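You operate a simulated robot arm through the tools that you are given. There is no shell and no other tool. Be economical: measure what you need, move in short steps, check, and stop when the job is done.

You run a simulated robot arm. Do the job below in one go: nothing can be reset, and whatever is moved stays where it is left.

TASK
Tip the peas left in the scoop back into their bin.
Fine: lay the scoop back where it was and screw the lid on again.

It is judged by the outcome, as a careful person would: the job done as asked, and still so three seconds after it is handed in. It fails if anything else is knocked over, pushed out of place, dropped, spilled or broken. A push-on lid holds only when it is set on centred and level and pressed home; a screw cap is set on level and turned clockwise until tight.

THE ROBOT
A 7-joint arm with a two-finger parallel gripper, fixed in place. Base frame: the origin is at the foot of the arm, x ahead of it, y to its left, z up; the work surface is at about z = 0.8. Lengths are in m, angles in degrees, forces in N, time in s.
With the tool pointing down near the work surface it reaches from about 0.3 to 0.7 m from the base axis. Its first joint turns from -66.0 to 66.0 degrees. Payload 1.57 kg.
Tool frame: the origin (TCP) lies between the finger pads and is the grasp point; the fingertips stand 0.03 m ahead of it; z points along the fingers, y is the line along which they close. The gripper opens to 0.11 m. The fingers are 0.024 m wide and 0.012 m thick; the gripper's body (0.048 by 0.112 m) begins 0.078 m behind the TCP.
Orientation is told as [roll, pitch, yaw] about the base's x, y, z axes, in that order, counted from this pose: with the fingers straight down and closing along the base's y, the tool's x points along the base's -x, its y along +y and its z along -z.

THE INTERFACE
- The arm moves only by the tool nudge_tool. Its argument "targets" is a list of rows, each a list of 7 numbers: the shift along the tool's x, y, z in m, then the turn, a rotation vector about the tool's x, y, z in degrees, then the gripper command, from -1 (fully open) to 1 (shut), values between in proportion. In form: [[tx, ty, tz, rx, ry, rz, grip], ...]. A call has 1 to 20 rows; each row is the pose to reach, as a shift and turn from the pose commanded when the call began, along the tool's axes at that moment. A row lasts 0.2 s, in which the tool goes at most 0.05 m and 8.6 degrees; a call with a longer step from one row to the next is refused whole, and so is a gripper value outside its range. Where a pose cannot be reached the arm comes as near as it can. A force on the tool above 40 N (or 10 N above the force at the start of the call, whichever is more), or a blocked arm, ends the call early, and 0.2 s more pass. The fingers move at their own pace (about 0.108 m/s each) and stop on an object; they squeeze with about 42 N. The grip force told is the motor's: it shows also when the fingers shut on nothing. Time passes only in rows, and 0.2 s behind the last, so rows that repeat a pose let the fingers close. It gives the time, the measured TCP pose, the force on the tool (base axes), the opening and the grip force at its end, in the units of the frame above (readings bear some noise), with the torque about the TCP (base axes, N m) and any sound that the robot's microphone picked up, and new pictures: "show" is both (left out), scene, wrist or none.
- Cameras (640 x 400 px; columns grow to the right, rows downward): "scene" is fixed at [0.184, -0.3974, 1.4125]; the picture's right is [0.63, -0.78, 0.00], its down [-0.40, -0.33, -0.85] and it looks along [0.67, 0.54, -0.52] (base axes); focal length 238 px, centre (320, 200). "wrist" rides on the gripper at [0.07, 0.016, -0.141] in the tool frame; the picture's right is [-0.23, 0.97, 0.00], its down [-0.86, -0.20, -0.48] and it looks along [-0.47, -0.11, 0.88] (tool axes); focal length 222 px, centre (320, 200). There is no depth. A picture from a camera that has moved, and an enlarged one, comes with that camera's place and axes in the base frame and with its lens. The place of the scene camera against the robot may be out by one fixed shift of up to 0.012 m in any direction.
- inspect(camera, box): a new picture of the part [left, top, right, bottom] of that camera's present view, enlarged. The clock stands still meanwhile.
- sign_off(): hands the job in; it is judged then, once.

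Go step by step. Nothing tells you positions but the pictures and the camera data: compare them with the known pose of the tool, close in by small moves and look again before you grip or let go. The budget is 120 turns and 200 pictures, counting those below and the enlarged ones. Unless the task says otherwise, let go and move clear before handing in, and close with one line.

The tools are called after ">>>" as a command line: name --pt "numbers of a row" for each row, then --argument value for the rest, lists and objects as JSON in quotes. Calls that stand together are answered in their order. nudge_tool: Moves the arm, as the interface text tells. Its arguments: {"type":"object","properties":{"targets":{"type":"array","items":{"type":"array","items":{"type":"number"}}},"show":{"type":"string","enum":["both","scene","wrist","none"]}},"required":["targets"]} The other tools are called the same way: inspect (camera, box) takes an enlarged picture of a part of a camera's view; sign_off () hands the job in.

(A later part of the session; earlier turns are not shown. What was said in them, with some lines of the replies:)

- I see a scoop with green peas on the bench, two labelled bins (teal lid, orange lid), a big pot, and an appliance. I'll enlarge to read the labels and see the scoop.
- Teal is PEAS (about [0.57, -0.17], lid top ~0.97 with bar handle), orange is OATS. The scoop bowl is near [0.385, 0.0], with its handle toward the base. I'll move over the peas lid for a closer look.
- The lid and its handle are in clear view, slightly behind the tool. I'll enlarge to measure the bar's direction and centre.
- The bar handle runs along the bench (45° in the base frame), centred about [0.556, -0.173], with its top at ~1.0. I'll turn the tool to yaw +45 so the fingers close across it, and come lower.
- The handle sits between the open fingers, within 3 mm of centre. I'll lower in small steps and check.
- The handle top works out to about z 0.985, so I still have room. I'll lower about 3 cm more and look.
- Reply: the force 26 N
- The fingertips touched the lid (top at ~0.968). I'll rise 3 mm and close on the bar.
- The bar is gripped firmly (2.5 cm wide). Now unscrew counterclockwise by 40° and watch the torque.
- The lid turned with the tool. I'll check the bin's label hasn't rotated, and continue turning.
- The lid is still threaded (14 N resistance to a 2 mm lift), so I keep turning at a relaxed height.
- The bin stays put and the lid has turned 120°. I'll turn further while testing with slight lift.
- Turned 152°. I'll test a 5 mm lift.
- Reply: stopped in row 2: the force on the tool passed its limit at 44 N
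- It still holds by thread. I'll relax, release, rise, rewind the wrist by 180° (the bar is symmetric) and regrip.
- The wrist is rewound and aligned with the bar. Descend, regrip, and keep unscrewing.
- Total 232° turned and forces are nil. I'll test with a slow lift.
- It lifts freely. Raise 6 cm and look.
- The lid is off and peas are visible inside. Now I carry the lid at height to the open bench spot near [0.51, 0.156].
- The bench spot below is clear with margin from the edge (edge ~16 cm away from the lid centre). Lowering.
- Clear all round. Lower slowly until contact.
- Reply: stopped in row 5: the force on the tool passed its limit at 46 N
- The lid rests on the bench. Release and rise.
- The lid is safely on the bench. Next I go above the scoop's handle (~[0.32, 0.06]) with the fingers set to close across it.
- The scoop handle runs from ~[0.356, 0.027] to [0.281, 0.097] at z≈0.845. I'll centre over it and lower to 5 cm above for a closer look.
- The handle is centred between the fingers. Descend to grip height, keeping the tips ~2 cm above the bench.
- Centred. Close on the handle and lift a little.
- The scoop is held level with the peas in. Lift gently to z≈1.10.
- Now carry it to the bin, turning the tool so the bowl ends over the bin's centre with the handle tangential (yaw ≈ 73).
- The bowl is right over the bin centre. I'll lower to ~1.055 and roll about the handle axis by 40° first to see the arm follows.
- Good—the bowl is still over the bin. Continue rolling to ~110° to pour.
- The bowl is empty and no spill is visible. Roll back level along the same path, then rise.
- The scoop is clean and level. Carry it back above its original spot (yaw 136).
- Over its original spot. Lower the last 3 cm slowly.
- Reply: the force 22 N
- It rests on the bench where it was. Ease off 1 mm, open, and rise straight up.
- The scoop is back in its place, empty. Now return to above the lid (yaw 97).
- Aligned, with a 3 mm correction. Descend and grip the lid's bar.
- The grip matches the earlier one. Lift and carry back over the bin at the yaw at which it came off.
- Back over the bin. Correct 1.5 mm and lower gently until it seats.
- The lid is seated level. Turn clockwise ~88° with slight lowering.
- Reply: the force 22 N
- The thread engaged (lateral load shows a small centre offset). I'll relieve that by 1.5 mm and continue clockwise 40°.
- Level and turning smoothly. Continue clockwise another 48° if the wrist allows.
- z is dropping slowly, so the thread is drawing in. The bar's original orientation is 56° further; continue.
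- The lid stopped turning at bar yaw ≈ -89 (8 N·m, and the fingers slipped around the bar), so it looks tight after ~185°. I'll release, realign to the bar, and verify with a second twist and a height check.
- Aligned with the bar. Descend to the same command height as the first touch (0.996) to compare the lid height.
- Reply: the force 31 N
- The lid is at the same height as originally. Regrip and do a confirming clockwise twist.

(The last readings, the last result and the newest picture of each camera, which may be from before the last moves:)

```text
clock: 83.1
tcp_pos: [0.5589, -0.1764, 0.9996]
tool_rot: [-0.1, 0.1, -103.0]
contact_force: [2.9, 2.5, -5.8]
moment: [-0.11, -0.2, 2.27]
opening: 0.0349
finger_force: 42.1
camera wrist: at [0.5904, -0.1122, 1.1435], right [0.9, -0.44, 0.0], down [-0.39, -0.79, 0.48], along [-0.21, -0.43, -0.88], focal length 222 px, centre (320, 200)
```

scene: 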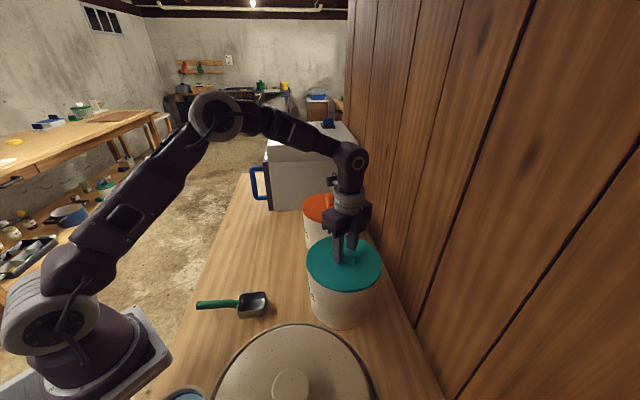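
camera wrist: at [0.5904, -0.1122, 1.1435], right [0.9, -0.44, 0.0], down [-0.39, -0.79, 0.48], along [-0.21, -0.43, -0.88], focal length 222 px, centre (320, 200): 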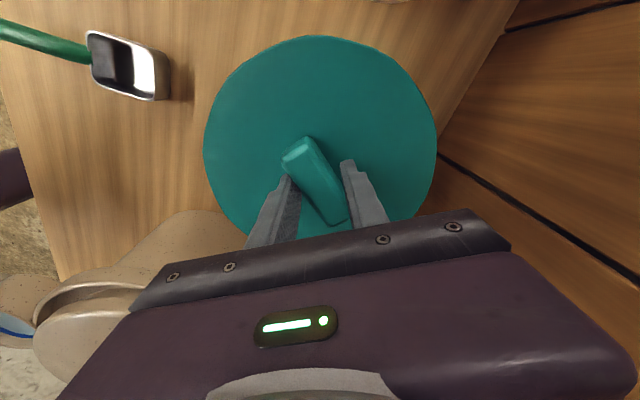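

It's firmly tight — it won't turn further. Release, rise and move clear.

>>> nudge_tool --pt "0 0 0 0 0 0 -1" --pt "0 0 0 0 0 0 -1" --pt "0 0 0 0 0 0 -1" --pt "0 0 -0.03 0 0 0 -1" --pt "0 0 -0.07 0 0 0 -1" --pt "0 0 -0.11 0 0 0 -1" --pt "0 0 -0.15 0 0 0 -1" --pt "0 0 -0.19 0 0 0 -1" --pt "0 0 -0.22 0 0 0 -1" --pt "0 0 -0.22 0 0 0 -1"

>>> inspect --camera "scene" --box '[180, 180, 400, 340]'

```text
clock: 85.3
tcp_pos: [0.5552, -0.179, 1.2037]
tool_rot: [-1.8, 0.8, -103.9]
contact_force: [0.0, -0.6, -0.8]
moment: [0.03, -0.04, -0.04]
opening: 0.1099
finger_force: 0.1
out of reach, approached as far as the arm can: row 9
camera wrist: at [0.5915, -0.1174, 1.348], right [0.89, -0.45, -0.04], down [-0.39, -0.79, 0.47], along [-0.24, -0.41, -0.88], focal length 222 px, centre (320, 200)
```

scene: 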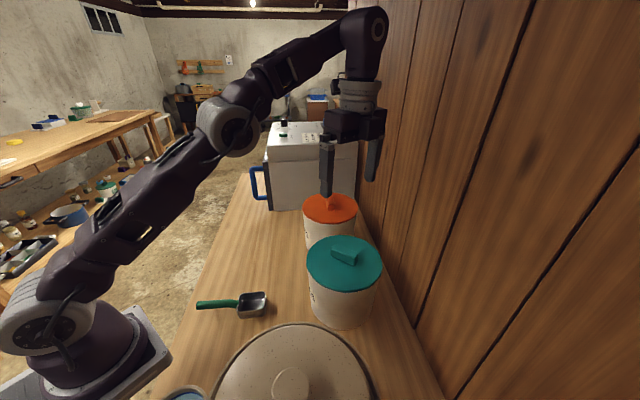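
wrist: 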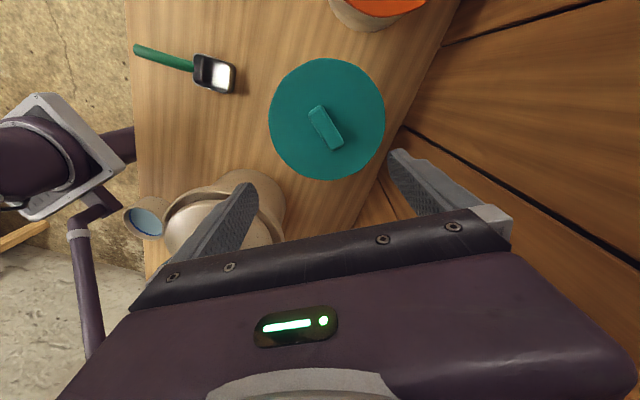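

```text
2.50 times, centred on (290, 260) of scene
camera zoom: at [0.184, -0.3974, 1.4125], right [0.63, -0.78, 0.0], down [-0.4, -0.33, -0.85], along [0.67, 0.54, -0.52], focal length 594 px, centre (395, 50)
```

zoom: 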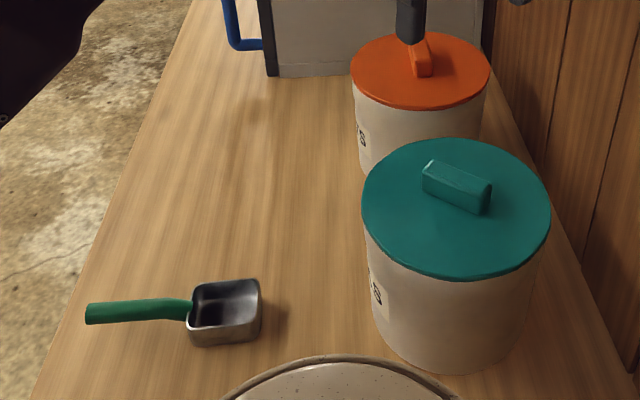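

The lid is on and level, the scoop is back in its place and empty, nothing is spilled, and the arm is clear above the bin. Handing in.

>>> sign_off

```text
The job is handed in.
```

The peas are back in their bin, the empty scoop is lying where it was, and the lid is screwed on tight.
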